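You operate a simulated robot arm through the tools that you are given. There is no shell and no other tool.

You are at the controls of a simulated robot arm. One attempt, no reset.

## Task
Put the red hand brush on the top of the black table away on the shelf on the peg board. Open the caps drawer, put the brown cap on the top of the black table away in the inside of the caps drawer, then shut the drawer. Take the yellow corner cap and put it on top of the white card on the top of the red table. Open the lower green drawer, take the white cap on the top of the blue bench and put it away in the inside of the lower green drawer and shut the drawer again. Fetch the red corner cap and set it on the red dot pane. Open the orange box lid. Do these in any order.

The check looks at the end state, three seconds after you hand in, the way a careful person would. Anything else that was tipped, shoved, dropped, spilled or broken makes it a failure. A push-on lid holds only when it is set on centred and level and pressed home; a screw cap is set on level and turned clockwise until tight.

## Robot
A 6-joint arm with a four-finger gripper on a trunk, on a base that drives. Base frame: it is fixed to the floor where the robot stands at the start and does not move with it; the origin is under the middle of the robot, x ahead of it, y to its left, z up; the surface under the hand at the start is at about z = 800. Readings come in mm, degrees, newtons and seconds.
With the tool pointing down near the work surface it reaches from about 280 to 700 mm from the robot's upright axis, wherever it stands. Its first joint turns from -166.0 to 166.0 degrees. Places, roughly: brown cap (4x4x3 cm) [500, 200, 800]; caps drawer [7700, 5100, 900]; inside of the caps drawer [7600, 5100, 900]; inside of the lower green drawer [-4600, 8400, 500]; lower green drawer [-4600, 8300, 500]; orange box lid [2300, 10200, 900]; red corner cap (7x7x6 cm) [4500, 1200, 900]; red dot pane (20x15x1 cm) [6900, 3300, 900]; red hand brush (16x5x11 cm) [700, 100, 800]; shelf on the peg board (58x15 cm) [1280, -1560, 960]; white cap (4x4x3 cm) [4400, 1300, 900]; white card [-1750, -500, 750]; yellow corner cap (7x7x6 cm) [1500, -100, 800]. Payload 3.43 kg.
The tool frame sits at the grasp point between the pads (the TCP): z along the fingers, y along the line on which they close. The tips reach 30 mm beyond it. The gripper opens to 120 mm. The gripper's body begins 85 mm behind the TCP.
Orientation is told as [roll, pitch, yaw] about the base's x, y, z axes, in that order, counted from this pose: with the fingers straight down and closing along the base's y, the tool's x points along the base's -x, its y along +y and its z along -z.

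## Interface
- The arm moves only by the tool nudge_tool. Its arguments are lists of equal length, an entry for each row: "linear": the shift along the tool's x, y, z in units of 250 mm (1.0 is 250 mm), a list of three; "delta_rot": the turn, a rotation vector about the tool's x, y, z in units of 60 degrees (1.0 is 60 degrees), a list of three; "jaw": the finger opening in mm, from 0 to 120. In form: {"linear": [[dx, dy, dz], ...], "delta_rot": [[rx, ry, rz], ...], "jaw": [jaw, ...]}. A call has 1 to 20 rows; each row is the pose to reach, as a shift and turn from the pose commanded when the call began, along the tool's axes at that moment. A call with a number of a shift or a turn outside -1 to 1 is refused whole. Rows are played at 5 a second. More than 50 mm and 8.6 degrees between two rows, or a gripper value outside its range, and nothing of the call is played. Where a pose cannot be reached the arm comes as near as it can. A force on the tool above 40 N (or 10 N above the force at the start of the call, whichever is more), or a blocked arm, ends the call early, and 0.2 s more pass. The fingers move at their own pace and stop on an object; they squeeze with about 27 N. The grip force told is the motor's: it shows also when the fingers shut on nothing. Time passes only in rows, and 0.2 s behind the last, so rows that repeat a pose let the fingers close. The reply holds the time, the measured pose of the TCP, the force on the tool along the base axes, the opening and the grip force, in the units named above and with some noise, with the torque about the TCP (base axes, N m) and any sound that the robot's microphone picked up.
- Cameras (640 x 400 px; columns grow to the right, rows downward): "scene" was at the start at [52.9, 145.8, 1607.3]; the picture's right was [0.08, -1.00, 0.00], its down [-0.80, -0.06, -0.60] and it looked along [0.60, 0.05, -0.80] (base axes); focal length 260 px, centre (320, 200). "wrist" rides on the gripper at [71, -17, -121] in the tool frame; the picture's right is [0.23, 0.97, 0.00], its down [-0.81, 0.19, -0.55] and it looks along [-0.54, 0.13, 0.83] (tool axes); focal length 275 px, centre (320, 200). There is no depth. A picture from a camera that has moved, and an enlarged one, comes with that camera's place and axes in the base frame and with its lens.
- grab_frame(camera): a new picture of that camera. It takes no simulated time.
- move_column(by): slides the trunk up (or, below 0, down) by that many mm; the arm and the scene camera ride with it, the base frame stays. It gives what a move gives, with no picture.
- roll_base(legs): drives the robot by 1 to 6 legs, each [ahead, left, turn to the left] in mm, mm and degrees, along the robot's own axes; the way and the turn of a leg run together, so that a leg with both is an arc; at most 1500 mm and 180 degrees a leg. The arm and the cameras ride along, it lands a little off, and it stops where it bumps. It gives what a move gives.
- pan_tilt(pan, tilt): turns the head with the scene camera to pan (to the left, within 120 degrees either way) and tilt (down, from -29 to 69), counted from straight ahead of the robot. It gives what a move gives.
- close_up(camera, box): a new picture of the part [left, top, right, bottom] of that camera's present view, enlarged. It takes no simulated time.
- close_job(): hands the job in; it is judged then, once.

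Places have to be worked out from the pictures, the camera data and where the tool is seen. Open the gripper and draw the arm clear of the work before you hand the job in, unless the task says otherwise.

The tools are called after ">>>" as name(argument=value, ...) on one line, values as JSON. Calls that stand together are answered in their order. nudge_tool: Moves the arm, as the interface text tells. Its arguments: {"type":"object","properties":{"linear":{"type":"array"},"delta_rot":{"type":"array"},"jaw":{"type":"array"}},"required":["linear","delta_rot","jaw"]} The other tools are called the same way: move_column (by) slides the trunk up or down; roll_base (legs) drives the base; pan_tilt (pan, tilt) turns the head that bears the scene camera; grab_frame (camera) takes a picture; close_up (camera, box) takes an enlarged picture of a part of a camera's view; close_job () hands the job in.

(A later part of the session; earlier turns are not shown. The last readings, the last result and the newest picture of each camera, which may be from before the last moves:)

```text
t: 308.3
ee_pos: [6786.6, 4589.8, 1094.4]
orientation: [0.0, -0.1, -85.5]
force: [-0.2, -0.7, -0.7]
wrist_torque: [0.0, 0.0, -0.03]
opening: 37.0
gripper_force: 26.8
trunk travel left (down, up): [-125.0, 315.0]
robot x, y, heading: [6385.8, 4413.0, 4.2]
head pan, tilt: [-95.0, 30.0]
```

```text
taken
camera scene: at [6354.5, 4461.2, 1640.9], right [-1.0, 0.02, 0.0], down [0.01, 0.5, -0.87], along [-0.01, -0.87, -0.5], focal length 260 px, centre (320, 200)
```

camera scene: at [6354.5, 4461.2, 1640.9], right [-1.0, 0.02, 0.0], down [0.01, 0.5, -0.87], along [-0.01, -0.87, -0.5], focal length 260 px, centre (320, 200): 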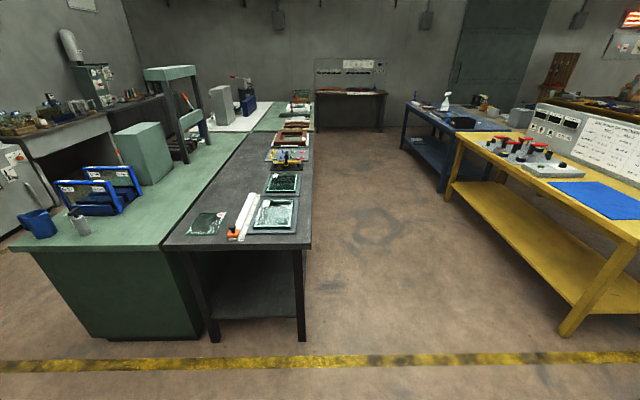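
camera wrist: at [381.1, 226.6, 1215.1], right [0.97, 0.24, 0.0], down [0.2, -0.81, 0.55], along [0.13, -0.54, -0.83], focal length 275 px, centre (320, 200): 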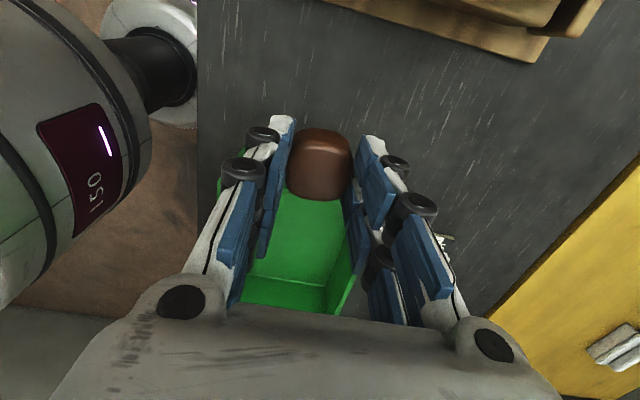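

The red-dot pane and blue bench are now visible too. The first leg was slightly too long; I resend the drive with shorter legs.

>>> roll_base(legs=[[1450, -100, -4.2], [650, 0, 0], [0, 0, 180]])

>>> pan_tilt(pan=-40, tilt=30)

>>> grab_frame(camera="scene")

>>> pan_tilt(pan=-95, tilt=30)

>>> grab_frame(camera="scene")

```text
t: 325.9
ee_pos: [8029.6, 4177.2, 1094.4]
orientation: [0.0, -0.1, 87.1]
force: [-0.5, -0.3, 0.7]
wrist_torque: [-0.02, -0.02, -0.04]
opening: 36.9
gripper_force: 26.5
trunk travel left (down, up): [-125.0, 315.0]
robot x, y, heading: [8447.2, 4301.6, 176.8]
head pan, tilt: [-95.0, 30.0]
```

```text
t: 327.1
ee_pos: [8027.9, 4177.5, 1094.7]
orientation: [0.0, 0.0, 87.1]
force: [0.3, 0.6, -0.2]
wrist_torque: [0.0, 0.01, -0.02]
opening: 37.1
gripper_force: 27.2
trunk travel left (down, up): [-125.0, 315.0]
robot x, y, heading: [8444.6, 4300.3, 176.6]
head pan, tilt: [-40.0, 30.0]
```

```text
taken
camera scene: at [8392.4, 4221.1, 1640.9], right [0.69, 0.73, 0.0], down [0.36, -0.34, -0.87], along [-0.63, 0.6, -0.5], focal length 260 px, centre (320, 200)
```

scene: 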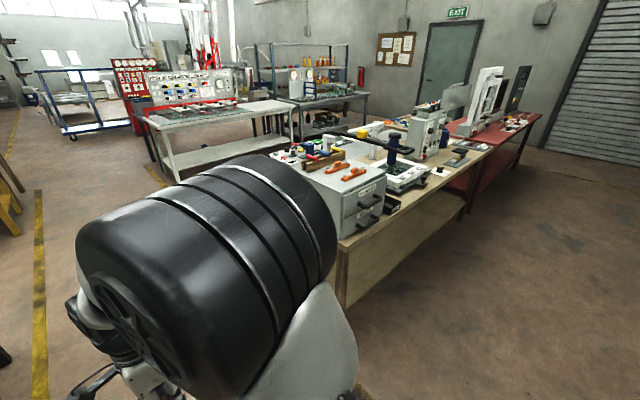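

```text
t: 328.4
ee_pos: [8028.2, 4177.1, 1094.4]
orientation: [0.0, -0.2, 87.2]
force: [0.2, 0.0, -0.3]
wrist_torque: [0.02, 0.0, -0.01]
opening: 37.0
gripper_force: 26.8
trunk travel left (down, up): [-125.0, 315.0]
robot x, y, heading: [8444.5, 4299.8, 176.8]
head pan, tilt: [-95.0, 30.0]
```

```text
taken
camera scene: at [8471.1, 4248.4, 1640.9], right [0.99, -0.14, 0.0], down [-0.07, -0.49, -0.87], along [0.13, 0.86, -0.5], focal length 260 px, centre (320, 200)
```

scene: 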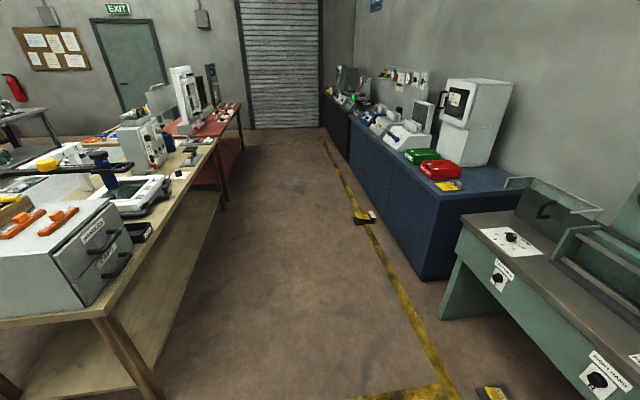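

The box has two labelled drawers on the +x face with black bar handles. I zoom to read the labels.

>>> close_up(camera="scene", box=[0, 150, 200, 330])

```text
2.22 times, centred on (100, 240) of scene
camera zoom: at [8471.1, 4248.4, 1640.9], right [0.99, -0.14, 0.0], down [-0.07, -0.49, -0.87], along [0.13, 0.86, -0.5], focal length 577 px, centre (809, 111)
```

zoom: 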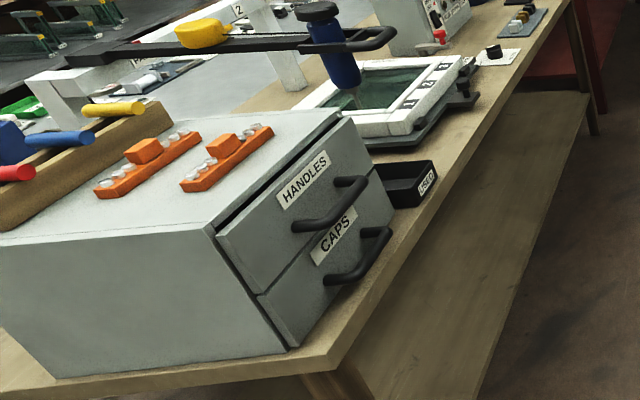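

CAPS is the lower drawer. I strafe to face the box squarely and get a better view.

>>> roll_base(legs=[[0, -800, 3.2]])

>>> pan_tilt(pan=0, tilt=40)

>>> grab_frame(camera="scene")

>>> grab_frame(camera="wrist")

```text
t: 332.6
ee_pos: [8058.9, 4945.2, 1092.5]
orientation: [0.0, 0.1, 90.7]
force: [-0.7, 0.6, -0.1]
wrist_torque: [-0.02, -0.04, -0.01]
opening: 37.3
gripper_force: 27.3
trunk travel left (down, up): [-125.0, 315.0]
robot x, y, heading: [8469.1, 5094.3, -179.7]
head pan, tilt: [-95.0, 30.0]
```

```text
t: 334.3
ee_pos: [8057.9, 4946.5, 1094.7]
orientation: [0.1, -0.1, 90.7]
force: [0.4, -0.7, -1.3]
wrist_torque: [0.03, 0.04, 0.01]
opening: 36.9
gripper_force: 27.1
trunk travel left (down, up): [-125.0, 315.0]
robot x, y, heading: [8469.6, 5097.1, -179.3]
head pan, tilt: [0.0, 40.0]
```

```text
taken
camera scene: at [8403.0, 4955.4, 1625.6], right [-0.01, 1.0, 0.0], down [0.64, 0.0, -0.77], along [-0.77, 0.0, -0.64], focal length 260 px, centre (320, 200)
```

scene: 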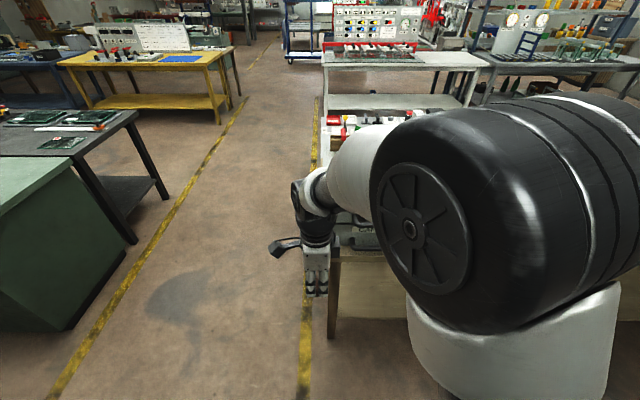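

```text
taken
camera wrist: at [8075.4, 4874.7, 1214.5], right [-0.97, -0.24, 0.0], down [-0.2, 0.81, 0.55], along [-0.13, 0.54, -0.83], focal length 275 px, centre (320, 200)
```

wrist: 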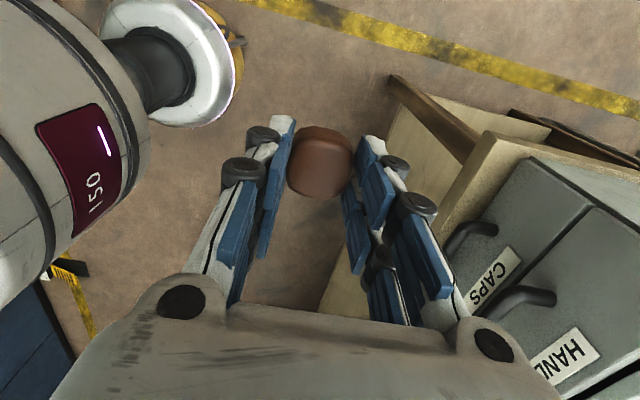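

The arm hides the box from the head camera here. I shift further right so the box appears to the left of the arm.

>>> roll_base(legs=[[0, -280, 0]])

>>> pan_tilt(pan=10, tilt=45)

>>> grab_frame(camera="scene")

>>> close_up(camera="scene", box=[180, 110, 360, 260])

```text
t: 336.3
ee_pos: [8056.5, 5230.6, 1093.6]
orientation: [0.0, 0.0, 90.5]
force: [0.0, 0.2, 0.0]
wrist_torque: [-0.04, 0.0, 0.02]
opening: 37.0
gripper_force: 26.5
trunk travel left (down, up): [-125.0, 315.0]
robot x, y, heading: [8466.9, 5376.3, -179.9]
head pan, tilt: [0.0, 40.0]
```

```text
t: 337.0
ee_pos: [8055.8, 5230.2, 1093.0]
orientation: [0.1, -0.1, 90.6]
force: [-0.6, 0.2, -1.1]
wrist_torque: [0.01, -0.01, 0.0]
opening: 37.2
gripper_force: 27.2
trunk travel left (down, up): [-125.0, 315.0]
robot x, y, heading: [8466.2, 5376.6, -180.0]
head pan, tilt: [10.0, 45.0]
```

```text
taken
camera scene: at [8406.1, 5222.6, 1618.3], right [-0.17, 0.98, 0.0], down [0.7, 0.12, -0.71], along [-0.7, -0.12, -0.71], focal length 260 px, centre (320, 200)
```

scene: 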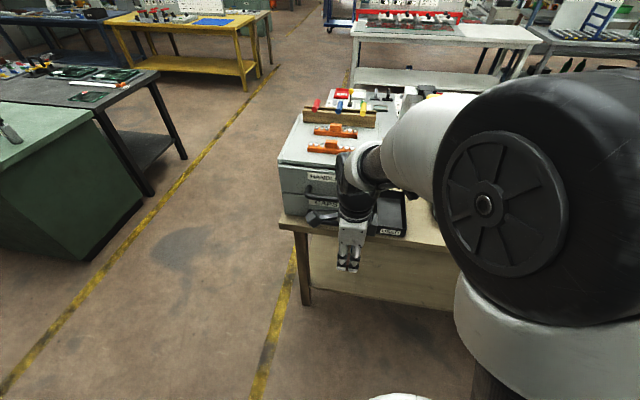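

```text
2.67 times, centred on (270, 185) of scene
camera zoom: at [8406.1, 5222.6, 1618.3], right [-0.17, 0.98, 0.0], down [0.7, 0.12, -0.71], along [-0.7, -0.12, -0.71], focal length 692 px, centre (453, 240)
```

zoom: 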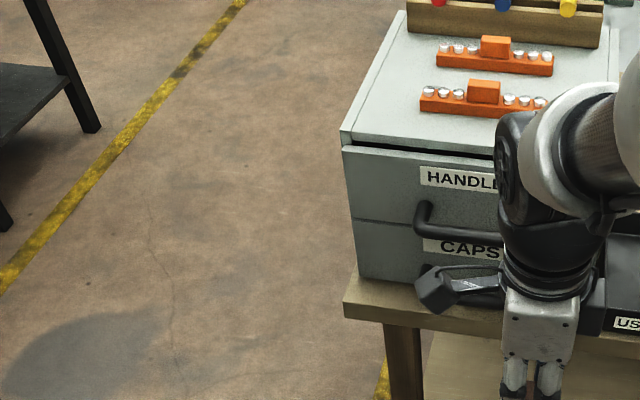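

The arm still covers the drawer. I swing the hand to my right (+y) for an unobstructed view.

>>> nudge_tool(linear=[[-0.17, 0, 0], [-0.34, 0, 0], [-0.51, 0, 0], [-0.68, 0, 0], [-0.84, 0, 0], [-1.0, 0, 0]], delta_rot=[[0, 0, 0], [0, 0, 0], [0, 0, 0], [0, 0, 0], [0, 0, 0], [0, 0, 0]], jaw=[0, 0, 0, 0, 0, 0])

>>> grab_frame(camera="scene")

>>> close_up(camera="scene", box=[250, 70, 430, 250])

```text
t: 338.4
ee_pos: [8052.8, 5479.6, 1095.0]
orientation: [0.0, -0.1, 90.5]
force: [-0.6, -0.3, -0.4]
wrist_torque: [-0.02, -0.01, 0.01]
opening: 37.1
gripper_force: 26.5
trunk travel left (down, up): [-125.0, 315.0]
robot x, y, heading: [8468.9, 5377.1, -180.0]
head pan, tilt: [10.0, 45.0]
```

```text
taken
camera scene: at [8406.1, 5223.5, 1618.4], right [-0.17, 0.98, 0.0], down [0.7, 0.12, -0.71], along [-0.7, -0.12, -0.71], focal length 260 px, centre (320, 200)
```

scene: 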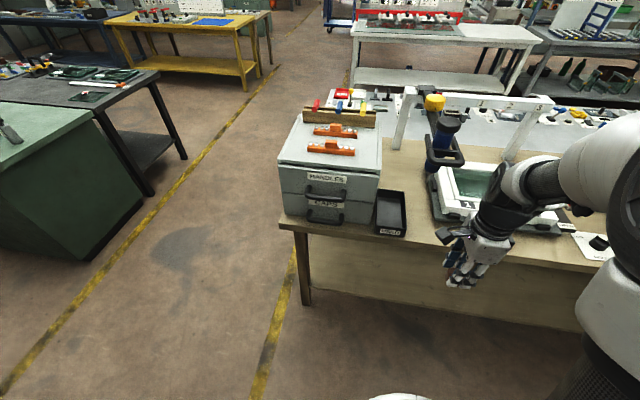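

```text
2.22 times, centred on (340, 160) of scene
camera zoom: at [8406.1, 5223.5, 1618.4], right [-0.17, 0.98, 0.0], down [0.7, 0.12, -0.71], along [-0.7, -0.12, -0.71], focal length 577 px, centre (276, 289)
```

zoom: 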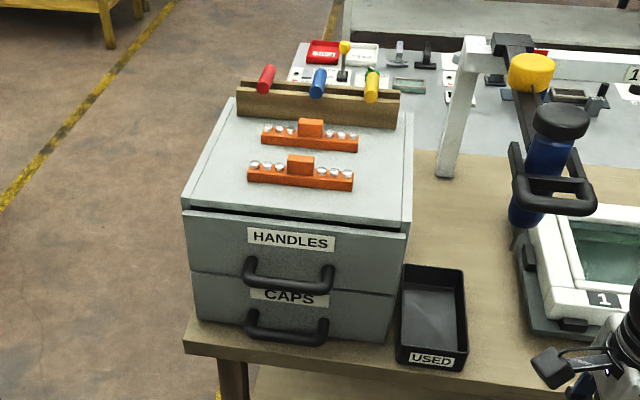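

Triangulation gives: CAPS bar handle ≈[7778,5133,881], HANDLES bar ≈[7784,5138,1000], drawer face x≈7755. I'll set the cap down temporarily on the free bench spot right of the USED tray (≈[7715,5488]), so I move closer.

>>> roll_base(legs=[[170, -60, 0]])

>>> grab_frame(camera="wrist")

>>> grab_frame(camera="scene")

```text
t: 339.9
ee_pos: [7881.6, 5541.7, 1093.5]
orientation: [-0.1, 0.0, 90.2]
force: [-1.2, 0.1, -0.1]
wrist_torque: [0.01, -0.08, -0.02]
opening: 37.1
gripper_force: 26.6
trunk travel left (down, up): [-125.0, 315.0]
robot x, y, heading: [8292.8, 5434.8, 179.9]
head pan, tilt: [10.0, 45.0]
```

```text
taken
camera wrist: at [7897.7, 5469.3, 1214.7], right [-0.97, -0.23, 0.0], down [-0.2, 0.81, 0.55], along [-0.13, 0.54, -0.83], focal length 275 px, centre (320, 200)
```

wrist: 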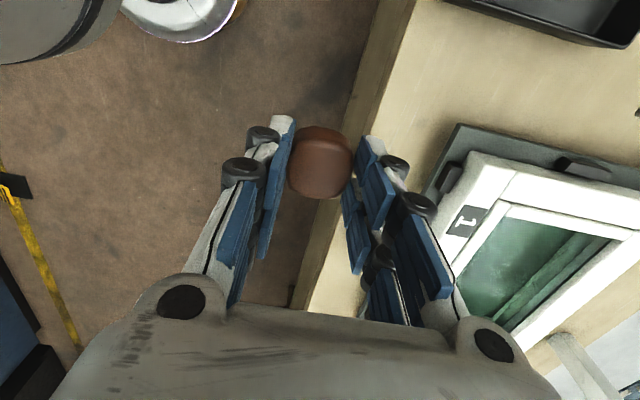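

```text
taken
camera scene: at [8231.3, 5282.9, 1618.3], right [-0.17, 0.99, 0.0], down [0.7, 0.12, -0.71], along [-0.7, -0.12, -0.71], focal length 260 px, centre (320, 200)
```

scene: 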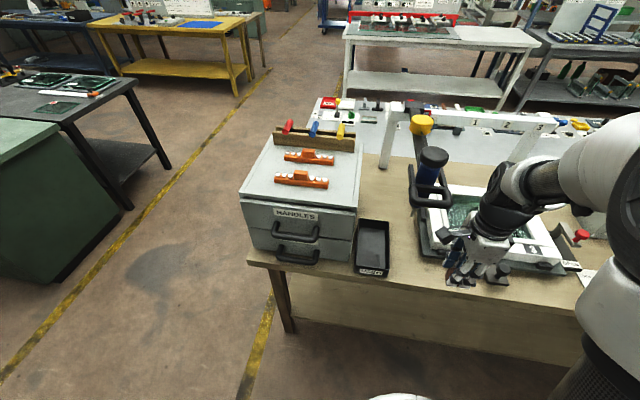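

There is a free strip between the pane fixture (front x≈7698) and the bench edge (x≈7825). I'll set the cap at about [7765,5536], approaching to 930 first.

>>> nudge_tool(linear=[[0.005, 0.1, 0.13], [0.01, 0.2, 0.26], [0.014, 0.3, 0.39], [0.018, 0.39, 0.52], [0.022, 0.464, 0.652]], delta_rot=[[0, 0, 0], [0, 0, 0], [0, 0, 0], [0, 0, 0], [0, 0, 0]], jaw=[0, 0, 0, 0, 0])

>>> grab_frame(camera="wrist")

>>> close_up(camera="scene", box=[360, 170, 560, 310])

```text
t: 341.1
ee_pos: [7778.1, 5550.3, 938.2]
orientation: [0.8, 0.4, 89.3]
force: [0.6, 0.7, -0.6]
wrist_torque: [-0.04, -0.04, -0.02]
opening: 37.1
gripper_force: 26.5
trunk travel left (down, up): [-125.0, 315.0]
robot x, y, heading: [8292.8, 5432.9, 179.4]
head pan, tilt: [10.0, 45.0]
```

```text
taken
camera wrist: at [7795.6, 5478.5, 1059.0], right [-0.98, -0.22, 0.02], down [-0.17, 0.82, 0.55], along [-0.13, 0.54, -0.83], focal length 275 px, centre (320, 200)
```

wrist: 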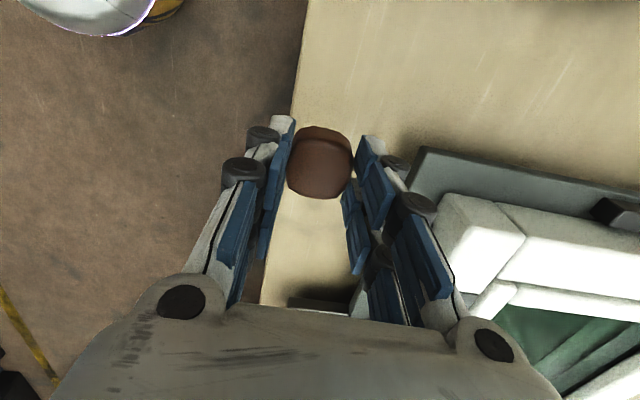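

```text
2.86 times, centred on (460, 240) of scene
camera zoom: at [8250.2, 5293.8, 1620.3], right [-0.17, 0.99, 0.0], down [0.69, 0.11, -0.72], along [-0.71, -0.12, -0.7], focal length 741 px, centre (-80, 86)
```

zoom: 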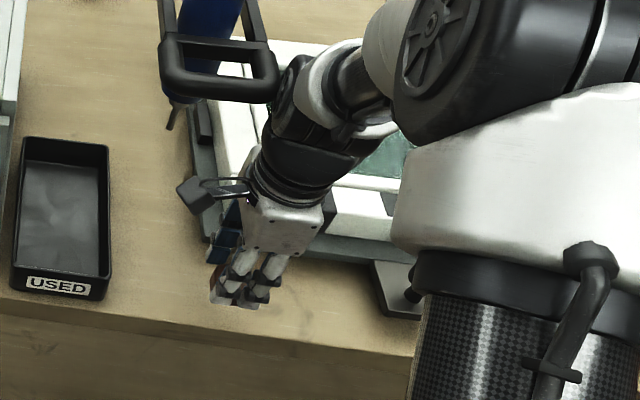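

The robot body has pitched back slightly (camera shifted ~19 mm, TCP short of target), so some upper part of the arm is pressing on something. I immediately reverse along the same path.

>>> nudge_tool(linear=[[-0.004, -0.074, -0.132], [-0.008, -0.164, -0.262], [-0.012, -0.264, -0.392], [-0.017, -0.364, -0.522], [-0.022, -0.464, -0.652]], delta_rot=[[0, 0, 0], [0, 0, 0], [0, 0, 0], [0, 0, 0], [0, 0, 0]], jaw=[0, 0, 0, 0, 0])

>>> grab_frame(camera="scene")

```text
t: 342.3
ee_pos: [7884.3, 5539.7, 1093.9]
orientation: [0.0, -0.2, 90.2]
force: [0.8, 0.5, 0.0]
wrist_torque: [0.03, 0.03, 0.02]
opening: 37.2
gripper_force: 26.3
trunk travel left (down, up): [-125.0, 315.0]
robot x, y, heading: [8294.5, 5432.9, 179.8]
head pan, tilt: [10.0, 45.0]
```

```text
taken
camera scene: at [8234.2, 5281.9, 1618.4], right [-0.17, 0.99, 0.0], down [0.7, 0.12, -0.71], along [-0.7, -0.12, -0.71], focal length 260 px, centre (320, 200)
```

scene: 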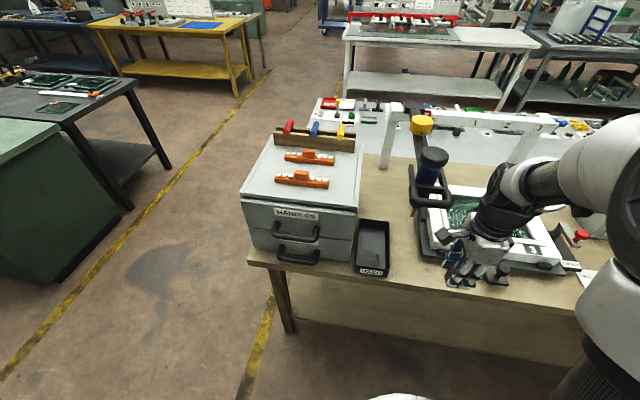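

The robot is level again and nothing looks displaced. I suspect the black D-handle of the blue device stands higher/closer than I assumed; I zoom to triangulate it.

>>> close_up(camera="scene", box=[370, 90, 610, 300])

>>> close_up(camera="wrist", box=[380, 60, 640, 260])

```text
1.90 times, centred on (490, 195) of scene
camera zoom: at [8234.2, 5281.9, 1618.4], right [-0.17, 0.99, 0.0], down [0.7, 0.12, -0.71], along [-0.7, -0.12, -0.71], focal length 494 px, centre (-4, 210)
```

zoom: 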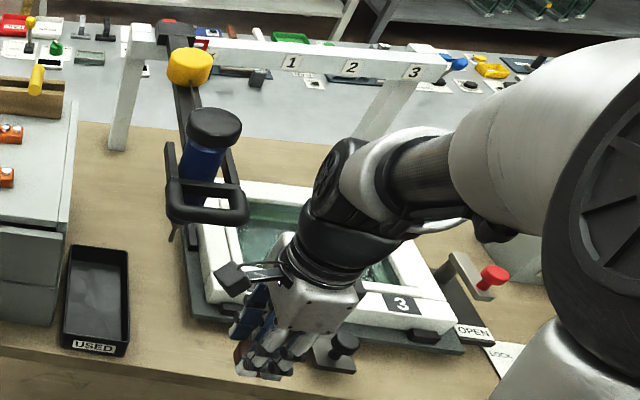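

```text
2.00 times, centred on (510, 160) of wrist
camera zoom: at [7901.2, 5467.8, 1214.4], right [-0.97, -0.23, 0.0], down [-0.2, 0.81, 0.55], along [-0.13, 0.54, -0.83], focal length 551 px, centre (-60, 280)
```

zoom: 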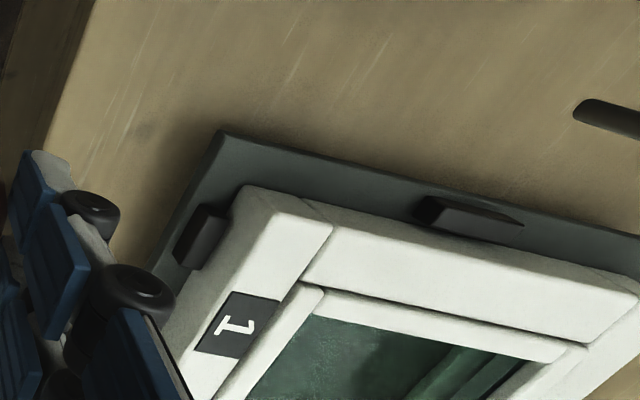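

The D-handle actually hangs at [7728, 5433–5530, 1156] from a jib arm, and that's what my wrist pressed; it hasn't moved. I'll use the box's flat top instead for the cap and zoom in on it.

>>> close_up(camera="scene", box=[230, 110, 400, 280])

```text
2.35 times, centred on (315, 195) of scene
camera zoom: at [8234.2, 5281.9, 1618.4], right [-0.17, 0.99, 0.0], down [0.7, 0.12, -0.71], along [-0.7, -0.12, -0.71], focal length 610 px, centre (332, 212)
```

zoom: 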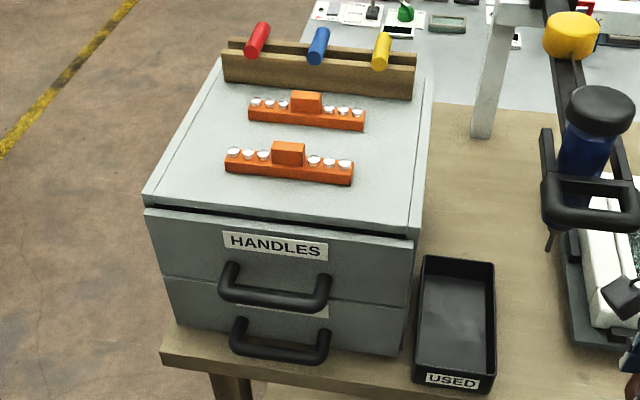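

Box top is z≈1092 with a free strip in front of the orange rack (x≈7662–7729). I raise the hand, shift the base left, and will set the cap at about [7696,5240].

>>> nudge_tool(linear=[[0, 0, -0.14], [0, 0, -0.28], [0, 0, -0.42]], delta_rot=[[0, 0, 0], [0, 0, 0], [0, 0, 0]], jaw=[0, 0, 0])

>>> roll_base(legs=[[0, 190, 0]])

```text
t: 343.1
ee_pos: [7883.8, 5540.1, 1202.5]
orientation: [0.0, 0.0, 90.0]
force: [0.1, 0.3, 0.1]
wrist_torque: [-0.01, 0.04, 0.01]
opening: 37.1
gripper_force: 26.5
trunk travel left (down, up): [-125.0, 315.0]
robot x, y, heading: [8294.9, 5436.8, 179.9]
head pan, tilt: [10.0, 45.0]
```

```text
t: 344.7
ee_pos: [7882.8, 5343.9, 1201.6]
orientation: [0.0, -0.1, 90.3]
force: [-0.1, -0.4, 0.4]
wrist_torque: [0.05, 0.0, -0.02]
opening: 36.8
gripper_force: 27.0
trunk travel left (down, up): [-125.0, 315.0]
robot x, y, heading: [8292.1, 5239.9, 180.0]
head pan, tilt: [10.0, 45.0]
```

Now I bring the cap over the box top, staying clear of the hanging tool.

>>> nudge_tool(linear=[[0.12, 0.1, 0.0], [0.22, 0.24, 0.03], [0.3, 0.41, 0.06], [0.37, 0.58, 0.09], [0.412, 0.75, 0.128]], delta_rot=[[0, 0, 0], [0, 0, 0], [0, 0, 0], [0, 0, 0], [0, 0, 0]], jaw=[0, 0, 0, 0, 0])

>>> grab_frame(camera="wrist")

>>> grab_frame(camera="scene")

```text
t: 345.9
ee_pos: [7690.9, 5239.6, 1168.4]
orientation: [-0.1, -0.1, 90.3]
force: [-0.9, 0.2, -0.1]
wrist_torque: [0.0, -0.05, 0.02]
opening: 37.1
gripper_force: 27.5
trunk travel left (down, up): [-125.0, 315.0]
robot x, y, heading: [8292.1, 5241.8, 179.8]
head pan, tilt: [10.0, 45.0]
```

```text
taken
camera wrist: at [7707.1, 5168.3, 1290.3], right [-0.97, -0.24, 0.0], down [-0.2, 0.81, 0.55], along [-0.13, 0.54, -0.83], focal length 275 px, centre (320, 200)
```

wrist: 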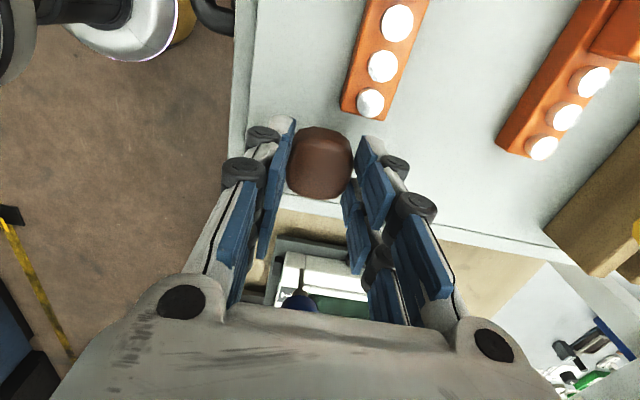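

```text
taken
camera scene: at [8230.3, 5087.5, 1618.1], right [-0.17, 0.99, 0.0], down [0.7, 0.12, -0.71], along [-0.7, -0.12, -0.71], focal length 260 px, centre (320, 200)
```

scene: 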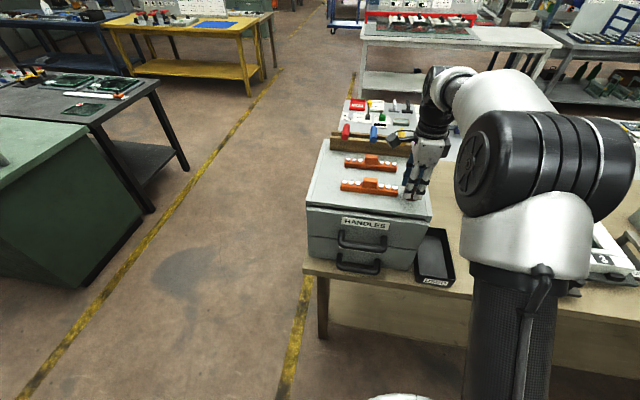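

The cap is above the right-front of the box top; the rack ends at y≈5217, so I nudge 10 mm further right and lower gently.

>>> nudge_tool(linear=[[-0.044, -0.036, 0.03], [-0.044, -0.036, 0.08], [-0.044, -0.036, 0.1]], delta_rot=[[0, 0, 0], [0, 0, 0], [0, 0, 0]], jaw=[0, 0, 0])

>>> nudge_tool(linear=[[0, 0, 0.016]], delta_rot=[[0, 0, 0]], jaw=[0])

>>> close_up(camera="scene", box=[350, 130, 480, 240])

```text
t: 346.7
ee_pos: [7703.0, 5252.5, 1146.9]
orientation: [0.3, -0.1, 90.3]
force: [-1.3, 1.4, 22.1]
wrist_torque: [0.14, 0.02, 0.02]
opening: 37.7
gripper_force: 26.9
trunk travel left (down, up): [-125.0, 315.0]
robot x, y, heading: [8290.3, 5241.1, 179.8]
head pan, tilt: [10.0, 45.0]
```

```text
t: 347.1
ee_pos: [7703.7, 5251.8, 1140.7]
orientation: [0.2, 0.0, 90.4]
force: [-5.4, 1.3, 21.6]
wrist_torque: [0.14, 0.2, 0.04]
opening: 37.9
gripper_force: 26.8
trunk travel left (down, up): [-125.0, 315.0]
robot x, y, heading: [8296.4, 5242.1, 180.0]
head pan, tilt: [10.0, 45.0]
```

```text
3.64 times, centred on (415, 185) of scene
camera zoom: at [8233.5, 5087.6, 1618.4], right [-0.17, 0.99, 0.0], down [0.7, 0.12, -0.71], along [-0.7, -0.12, -0.71], focal length 944 px, centre (-26, 254)
```

zoom: 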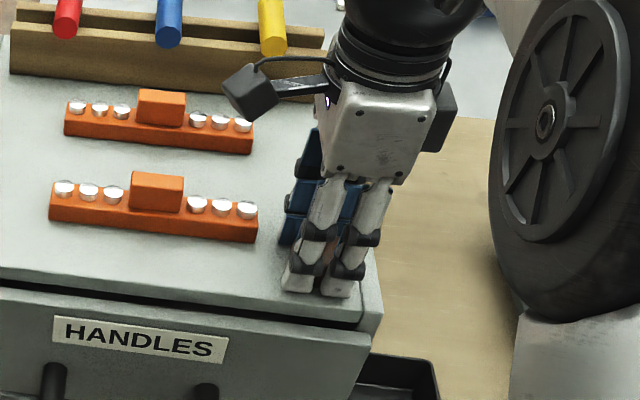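

Contact made: the cap rests on the box top. I open the fingers and withdraw upward.

>>> nudge_tool(linear=[[0, 0, -0.008], [0, 0, -0.008], [0, 0, -0.008], [0, 0, -0.008]], delta_rot=[[0, 0, 0], [0, 0, 0], [0, 0, 0], [0, 0, 0]], jaw=[38, 50, 64, 70])

>>> nudge_tool(linear=[[0, 0, -0.1], [0, 0, -0.26], [0, 0, -0.42]], delta_rot=[[0, 0, 0], [0, 0, 0], [0, 0, 0]], jaw=[70, 70, 70])

>>> grab_frame(camera="wrist")

>>> close_up(camera="scene", box=[290, 130, 480, 300])

```text
t: 348.1
ee_pos: [7702.8, 5252.0, 1142.1]
orientation: [-0.1, -0.1, 90.3]
force: [-1.0, 0.3, 0.0]
wrist_torque: [-0.02, -0.01, 0.0]
opening: 70.2
gripper_force: 0.1
trunk travel left (down, up): [-125.0, 315.0]
robot x, y, heading: [8294.7, 5244.7, 179.8]
head pan, tilt: [10.0, 45.0]
```

```text
t: 348.9
ee_pos: [7705.9, 5248.7, 1244.6]
orientation: [-0.1, -0.1, 90.3]
force: [0.3, -0.5, 0.4]
wrist_torque: [0.04, 0.02, 0.0]
opening: 70.0
gripper_force: 0.1
trunk travel left (down, up): [-125.0, 315.0]
robot x, y, heading: [8288.9, 5241.2, 179.6]
head pan, tilt: [10.0, 45.0]
```

```text
taken
camera wrist: at [7722.3, 5177.5, 1365.7], right [-0.97, -0.24, 0.0], down [-0.2, 0.81, 0.55], along [-0.13, 0.54, -0.83], focal length 275 px, centre (320, 200)
```

wrist: 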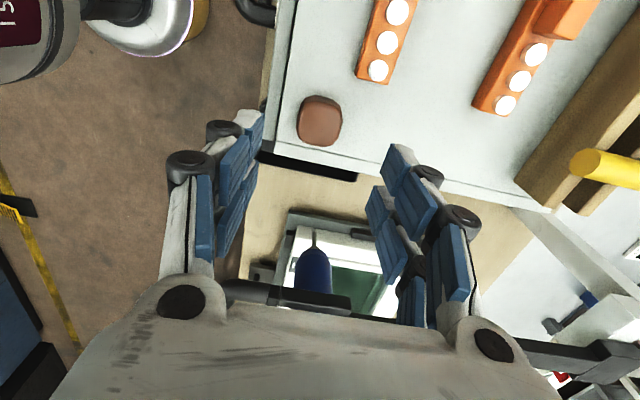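

```text
2.35 times, centred on (385, 215) of scene
camera zoom: at [8232.7, 5087.4, 1618.3], right [-0.17, 0.99, 0.0], down [0.7, 0.12, -0.71], along [-0.7, -0.12, -0.71], focal length 610 px, centre (167, 165)
```

zoom: 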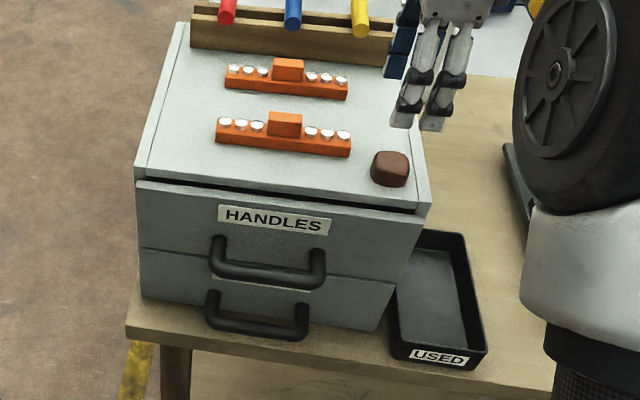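

The brown cap rests on the box top at ≈[7703,5251]. Next I back off to get room for a nearly horizontal approach to the CAPS handle.

>>> nudge_tool(linear=[[0.02, -0.16, 0.0], [0.1, -0.32, 0.03], [0.18, -0.48, 0.07], [0.26, -0.63, 0.1], [0.34, -0.774, 0.14]], delta_rot=[[0, 0, 0], [0, 0, 0], [0, 0, 0], [0, 0, 0], [0, 0, 0]], jaw=[70, 70, 60, 60, 60])

>>> roll_base(legs=[[-280, 90, 0]])

```text
t: 350.1
ee_pos: [7900.8, 5165.6, 1209.0]
orientation: [0.1, -0.1, 90.4]
force: [0.8, 1.2, 0.5]
wrist_torque: [0.02, 0.05, 0.0]
opening: 60.0
gripper_force: 0.2
trunk travel left (down, up): [-125.0, 315.0]
robot x, y, heading: [8293.4, 5239.8, 179.9]
head pan, tilt: [10.0, 45.0]
```

```text
t: 352.1
ee_pos: [8182.9, 5076.5, 1210.5]
orientation: [0.0, -0.1, 90.3]
force: [0.0, 0.5, 1.1]
wrist_torque: [0.0, 0.04, 0.01]
opening: 60.3
gripper_force: 0.0
trunk travel left (down, up): [-125.0, 315.0]
robot x, y, heading: [8573.6, 5147.2, 179.8]
head pan, tilt: [10.0, 45.0]
```

I move forward and down while pitching the tool 60° toward horizontal (fingers toward −x).

>>> nudge_tool(linear=[[-0.03, 0.111, 0.105], [-0.06, 0.223, 0.21], [-0.09, 0.334, 0.315], [-0.121, 0.446, 0.42], [-0.151, 0.557, 0.525], [-0.182, 0.668, 0.63], [-0.212, 0.78, 0.735], [-0.242, 0.891, 0.84]], delta_rot=[[-0.125, 0, 0], [-0.25, 0, 0], [-0.375, 0, 0], [-0.5, 0, 0], [-0.625, 0, 0], [-0.75, 0, 0], [-0.875, 0, 0], [-1.0, 0, 0]], jaw=[60, 60, 60, 60, 60, 60, 60, 60])

>>> grab_frame(camera="wrist")

>>> grab_frame(camera="scene")

```text
t: 353.9
ee_pos: [7957.1, 5135.9, 993.4]
orientation: [60.0, -0.2, 90.4]
force: [-0.8, -0.2, -0.3]
wrist_torque: [0.05, -0.02, -0.03]
opening: 60.1
gripper_force: 0.0
out of reach, approached as far as the arm can: row 5, 6
trunk travel left (down, up): [-125.0, 315.0]
robot x, y, heading: [8574.9, 5149.1, 180.0]
head pan, tilt: [10.0, 45.0]
```

```text
taken
camera wrist: at [8069.8, 5065.2, 1040.4], right [-0.49, -0.24, 0.84], down [0.38, 0.81, 0.45], along [-0.79, 0.53, -0.3], focal length 275 px, centre (320, 200)
```

wrist: 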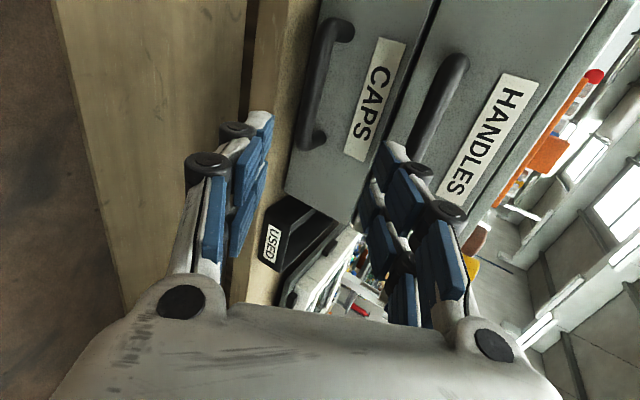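

```text
taken
camera scene: at [8513.7, 4997.7, 1618.1], right [-0.17, 0.98, 0.0], down [0.7, 0.12, -0.71], along [-0.7, -0.12, -0.71], focal length 260 px, centre (320, 200)
```

scene: 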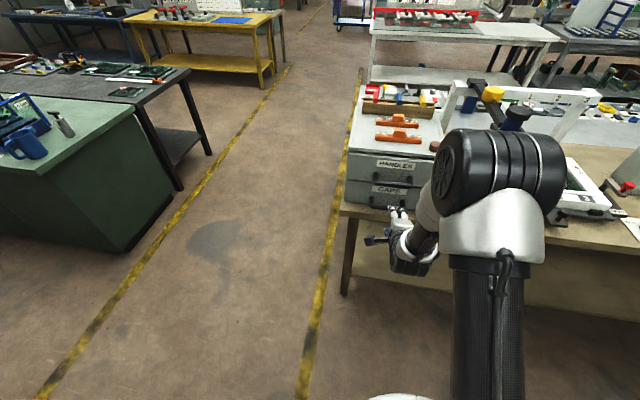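

The tool is now 30° below horizontal and sees the CAPS handle. I zoom in on the handle to locate the bar.

>>> close_up(camera="wrist", box=[230, 0, 430, 190])

>>> close_up(camera="scene", box=[320, 130, 480, 290])

```text
2.11 times, centred on (330, 95) of wrist
camera zoom: at [8069.8, 5065.2, 1040.4], right [-0.49, -0.24, 0.84], down [0.38, 0.81, 0.45], along [-0.79, 0.53, -0.3], focal length 580 px, centre (299, 421)
```

zoom: 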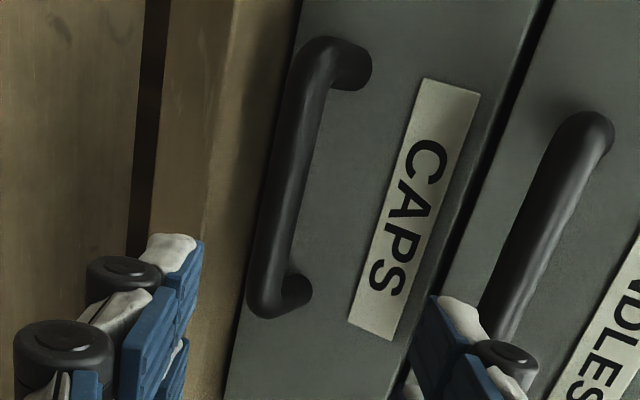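

```text
2.50 times, centred on (400, 210) of scene
camera zoom: at [8513.7, 4997.7, 1618.1], right [-0.17, 0.98, 0.0], down [0.7, 0.12, -0.71], along [-0.7, -0.12, -0.71], focal length 649 px, centre (120, 175)
```

zoom: 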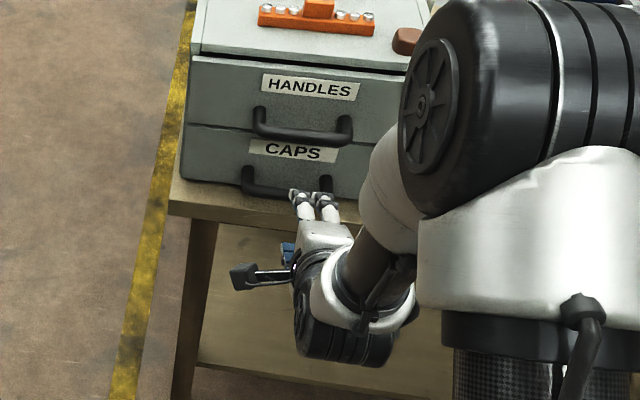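

Bar centre refined to about [7796,5130,891]. I advance along the tool axis to ~30 mm short of the grasp, fingers open 40 mm, and recheck.

>>> nudge_tool(linear=[[0.02, -0.033, 0.15], [0.02, -0.033, 0.3], [0.02, -0.033, 0.44], [0.02, -0.033, 0.583]], delta_rot=[[0, 0, 0], [0, 0, 0], [0, 0, 0], [0, 0, 0]], jaw=[50, 40, 40, 40])

>>> grab_frame(camera="wrist")

>>> close_up(camera="scene", box=[340, 150, 440, 250])

```text
t: 354.9
ee_pos: [7835.9, 5130.0, 916.0]
orientation: [60.0, 0.0, 90.4]
force: [-0.6, -0.1, 0.1]
wrist_torque: [-0.01, 0.01, 0.03]
opening: 40.2
gripper_force: 0.1
trunk travel left (down, up): [-125.0, 315.0]
robot x, y, heading: [8575.8, 5151.2, 179.9]
head pan, tilt: [10.0, 45.0]
```

```text
taken
camera wrist: at [7949.1, 5058.6, 962.0], right [-0.49, -0.23, 0.84], down [0.38, 0.81, 0.44], along [-0.79, 0.53, -0.31], focal length 275 px, centre (320, 200)
```

wrist: 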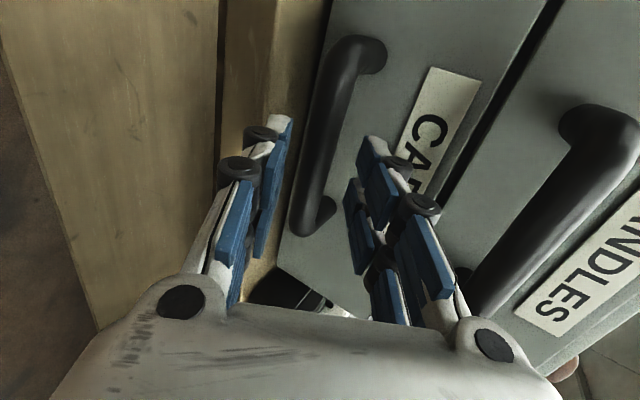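

```text
4.00 times, centred on (390, 200) of scene
camera zoom: at [8514.6, 4998.4, 1618.2], right [-0.17, 0.98, 0.0], down [0.7, 0.12, -0.71], along [-0.7, -0.12, -0.71], focal length 1038 px, centre (40, 200)
```

zoom: 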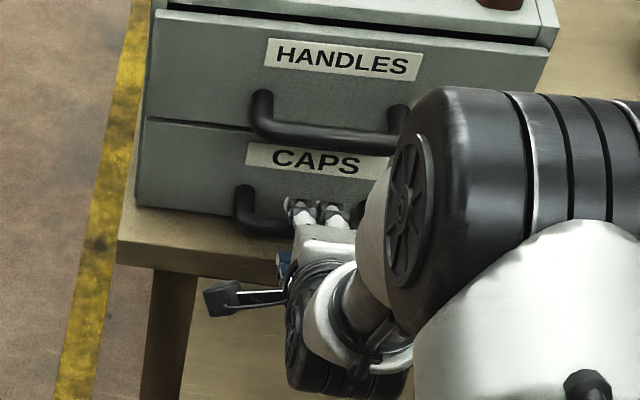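

The bar is centred between the fingers. I advance the last 31 mm and close on it.

>>> nudge_tool(linear=[[0, -0.005, 0.06], [0, -0.005, 0.12], [0, -0.005, 0.12], [0, -0.005, 0.12], [0, -0.005, 0.12], [0, -0.005, 0.12]], delta_rot=[[0, 0, 0], [0, 0, 0], [0, 0, 0], [0, 0, 0], [0, 0, 0], [0, 0, 0]], jaw=[40, 40, 25, 10, 0, 0])

>>> grab_frame(camera="wrist")

```text
t: 356.3
ee_pos: [7811.4, 5129.7, 899.9]
orientation: [59.8, 0.0, 90.5]
force: [1.9, 0.6, -4.2]
wrist_torque: [0.15, -0.04, 0.04]
opening: 19.2
gripper_force: 41.8
trunk travel left (down, up): [-125.0, 315.0]
robot x, y, heading: [8578.3, 5151.9, 180.0]
head pan, tilt: [10.0, 45.0]
```

```text
taken
camera wrist: at [7924.3, 5058.9, 946.6], right [-0.49, -0.23, 0.84], down [0.38, 0.81, 0.44], along [-0.79, 0.53, -0.31], focal length 275 px, centre (320, 200)
```

wrist: 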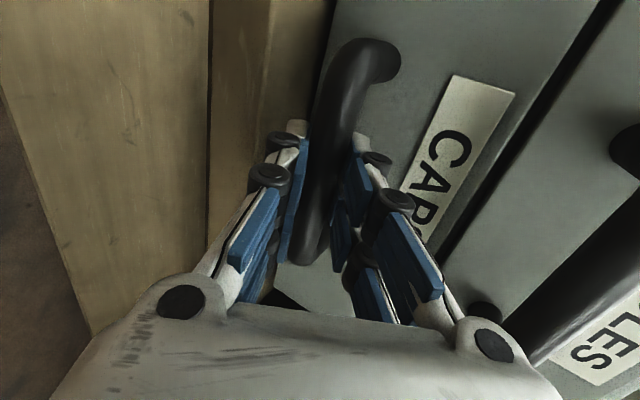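

Gripped (19 mm). I pull toward +x by 40 mm first and check the reaction.

>>> nudge_tool(linear=[[0, -0.03, -0.052], [0, -0.06, -0.104], [0, -0.08, -0.139]], delta_rot=[[0, 0, 0], [0, 0, 0], [0, 0, 0]], jaw=[0, 0, 0])

>>> close_up(camera="scene", box=[320, 130, 480, 290])

```text
t: 357.1
ee_pos: [7850.2, 5130.3, 900.7]
orientation: [59.7, 0.0, 90.4]
force: [1.7, 4.4, -12.7]
wrist_torque: [0.52, -0.02, -0.34]
opening: 19.1
gripper_force: 44.8
trunk travel left (down, up): [-125.0, 315.0]
robot x, y, heading: [8575.3, 5151.3, 180.0]
head pan, tilt: [10.0, 45.0]
```

```text
2.50 times, centred on (400, 210) of scene
camera zoom: at [8513.9, 4998.7, 1618.2], right [-0.17, 0.98, 0.0], down [0.7, 0.12, -0.71], along [-0.7, -0.12, -0.71], focal length 649 px, centre (120, 175)
```

zoom: 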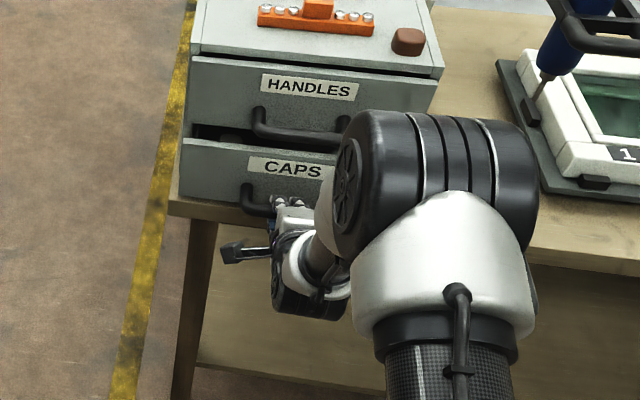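

The drawer slides out smoothly with the hand. I continue the pull in two stages.

>>> nudge_tool(linear=[[0, -0.036, -0.06], [0, -0.072, -0.12], [0, -0.109, -0.18], [0, -0.145, -0.2395]], delta_rot=[[0, 0, 0], [0, 0, 0], [0, 0, 0], [0, 0, 0]], jaw=[0, 0, 0, 0])

>>> nudge_tool(linear=[[0, -0.036, -0.06], [0, -0.072, -0.12], [0, -0.109, -0.18]], delta_rot=[[0, 0, 0], [0, 0, 0], [0, 0, 0]], jaw=[0, 0, 0])

>>> close_up(camera="scene", box=[320, 130, 480, 290])

```text
t: 358.1
ee_pos: [7921.0, 5129.3, 900.6]
orientation: [59.5, 0.0, 90.4]
force: [2.2, 5.4, -21.1]
wrist_torque: [0.6, -0.27, -0.47]
opening: 19.0
gripper_force: 45.8
trunk travel left (down, up): [-125.0, 315.0]
robot x, y, heading: [8572.2, 5153.3, 180.1]
head pan, tilt: [10.0, 45.0]
```

```text
t: 358.9
ee_pos: [7973.7, 5131.6, 900.5]
orientation: [60.0, 0.0, 90.4]
force: [1.0, 8.8, -8.7]
wrist_torque: [0.47, -0.18, -0.16]
opening: 19.1
gripper_force: 44.9
trunk travel left (down, up): [-125.0, 315.0]
robot x, y, heading: [8578.0, 5154.7, 180.2]
head pan, tilt: [10.0, 45.0]
```

```text
2.50 times, centred on (400, 210) of scene
camera zoom: at [8514.4, 4999.4, 1618.4], right [-0.17, 0.98, 0.0], down [0.7, 0.12, -0.71], along [-0.7, -0.12, -0.71], focal length 649 px, centre (120, 175)
```

zoom: 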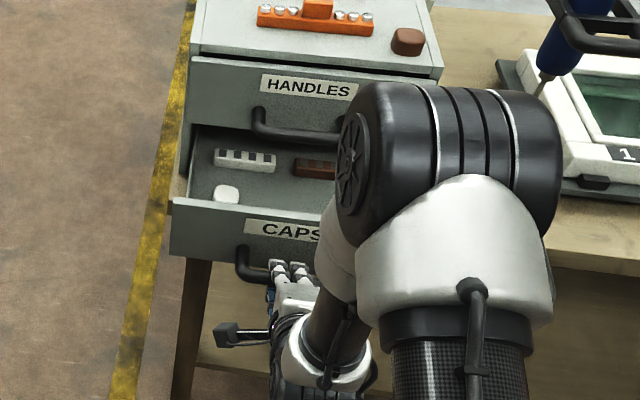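

The drawer is open ~160 mm, with a white cap and strips inside. I pull ~35 mm more for room and then release the handle.

>>> nudge_tool(linear=[[0, -0.035, -0.06], [0, -0.07, -0.12]], delta_rot=[[0, 0, 0], [0, 0, 0]], jaw=[0, 0])

>>> nudge_tool(linear=[[0, 0, 0], [0, 0, 0], [0, 0, 0]], delta_rot=[[0, 0, 0], [0, 0, 0], [0, 0, 0]], jaw=[25, 36, 40])

>>> grab_frame(camera="wrist")

```text
t: 359.5
ee_pos: [8008.6, 5129.7, 901.0]
orientation: [60.2, -0.1, 90.4]
force: [-0.5, 5.5, 0.0]
wrist_torque: [0.56, -0.03, -0.69]
opening: 19.2
gripper_force: 44.9
trunk travel left (down, up): [-125.0, 315.0]
robot x, y, heading: [8574.1, 5155.3, 179.7]
head pan, tilt: [10.0, 45.0]
```

```text
t: 360.3
ee_pos: [8009.4, 5129.2, 899.1]
orientation: [60.0, -0.1, 90.3]
force: [-0.4, -0.6, -1.0]
wrist_torque: [-0.01, 0.01, 0.02]
opening: 40.3
gripper_force: 0.0
trunk travel left (down, up): [-125.0, 315.0]
robot x, y, heading: [8573.5, 5154.4, 179.9]
head pan, tilt: [10.0, 45.0]
```

```text
taken
camera wrist: at [8121.5, 5058.7, 945.1], right [-0.48, -0.23, 0.84], down [0.38, 0.81, 0.44], along [-0.79, 0.53, -0.31], focal length 275 px, centre (320, 200)
```

wrist: 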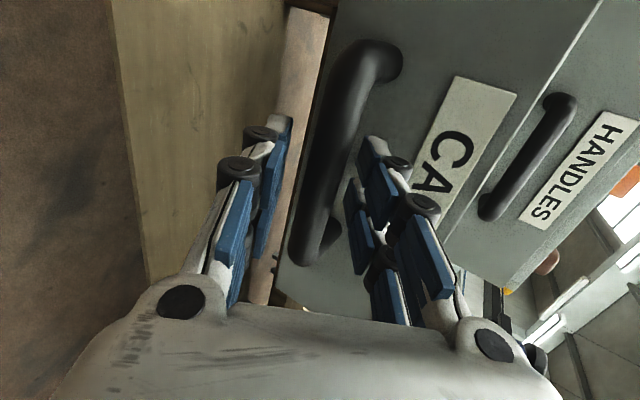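

The handle is released with the drawer open ~197 mm. I back the hand out, raise it and return the tool to vertical.

>>> nudge_tool(linear=[[0, 0, -0.15], [0, 0, -0.3], [0, 0, -0.45]], delta_rot=[[0, 0, 0], [0, 0, 0], [0, 0, 0]], jaw=[40, 40, 50])

>>> nudge_tool(linear=[[0, 0.08, -0.06], [0, 0.18, -0.14], [0, 0.29, -0.21], [0, 0.4, -0.27], [0, 0.51, -0.33], [0, 0.62, -0.39], [0, 0.73, -0.44], [0, 0.82, -0.47]], delta_rot=[[0.125, 0, 0], [0.25, 0, 0], [0.375, 0, 0], [0.5, 0, 0], [0.625, 0, 0], [0.75, 0, 0], [0.875, 0, 0], [1.0, 0, 0]], jaw=[60, 60, 60, 60, 60, 60, 60, 60])

>>> grab_frame(camera="scene")

```text
t: 361.1
ee_pos: [8102.7, 5129.1, 952.7]
orientation: [60.0, -0.1, 90.5]
force: [0.1, -0.2, 0.4]
wrist_torque: [0.03, 0.0, 0.01]
opening: 50.3
gripper_force: 0.0
trunk travel left (down, up): [-125.0, 315.0]
robot x, y, heading: [8576.2, 5153.2, 180.1]
head pan, tilt: [10.0, 45.0]
```

```text
t: 362.9
ee_pos: [8105.5, 5130.3, 1193.2]
orientation: [-0.1, -0.1, 90.4]
force: [-0.1, -0.3, -1.1]
wrist_torque: [-0.01, -0.06, 0.0]
opening: 60.0
gripper_force: 0.0
out of reach, approached as far as the arm can: row 1, 2, 4
trunk travel left (down, up): [-125.0, 315.0]
robot x, y, heading: [8574.9, 5150.1, 180.0]
head pan, tilt: [10.0, 45.0]
```

```text
taken
camera scene: at [8514.2, 4998.3, 1618.2], right [-0.17, 0.98, 0.0], down [0.7, 0.12, -0.71], along [-0.7, -0.12, -0.71], focal length 260 px, centre (320, 200)
```

scene: 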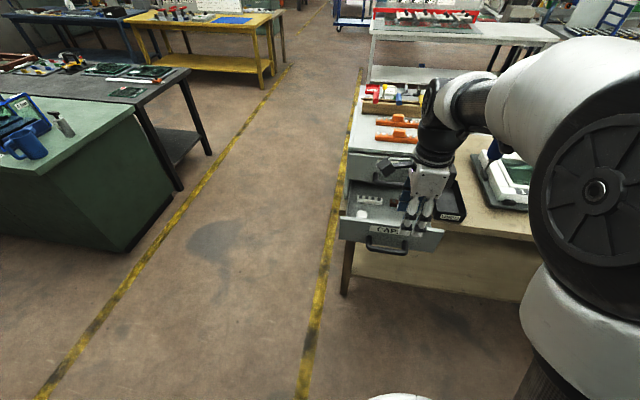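

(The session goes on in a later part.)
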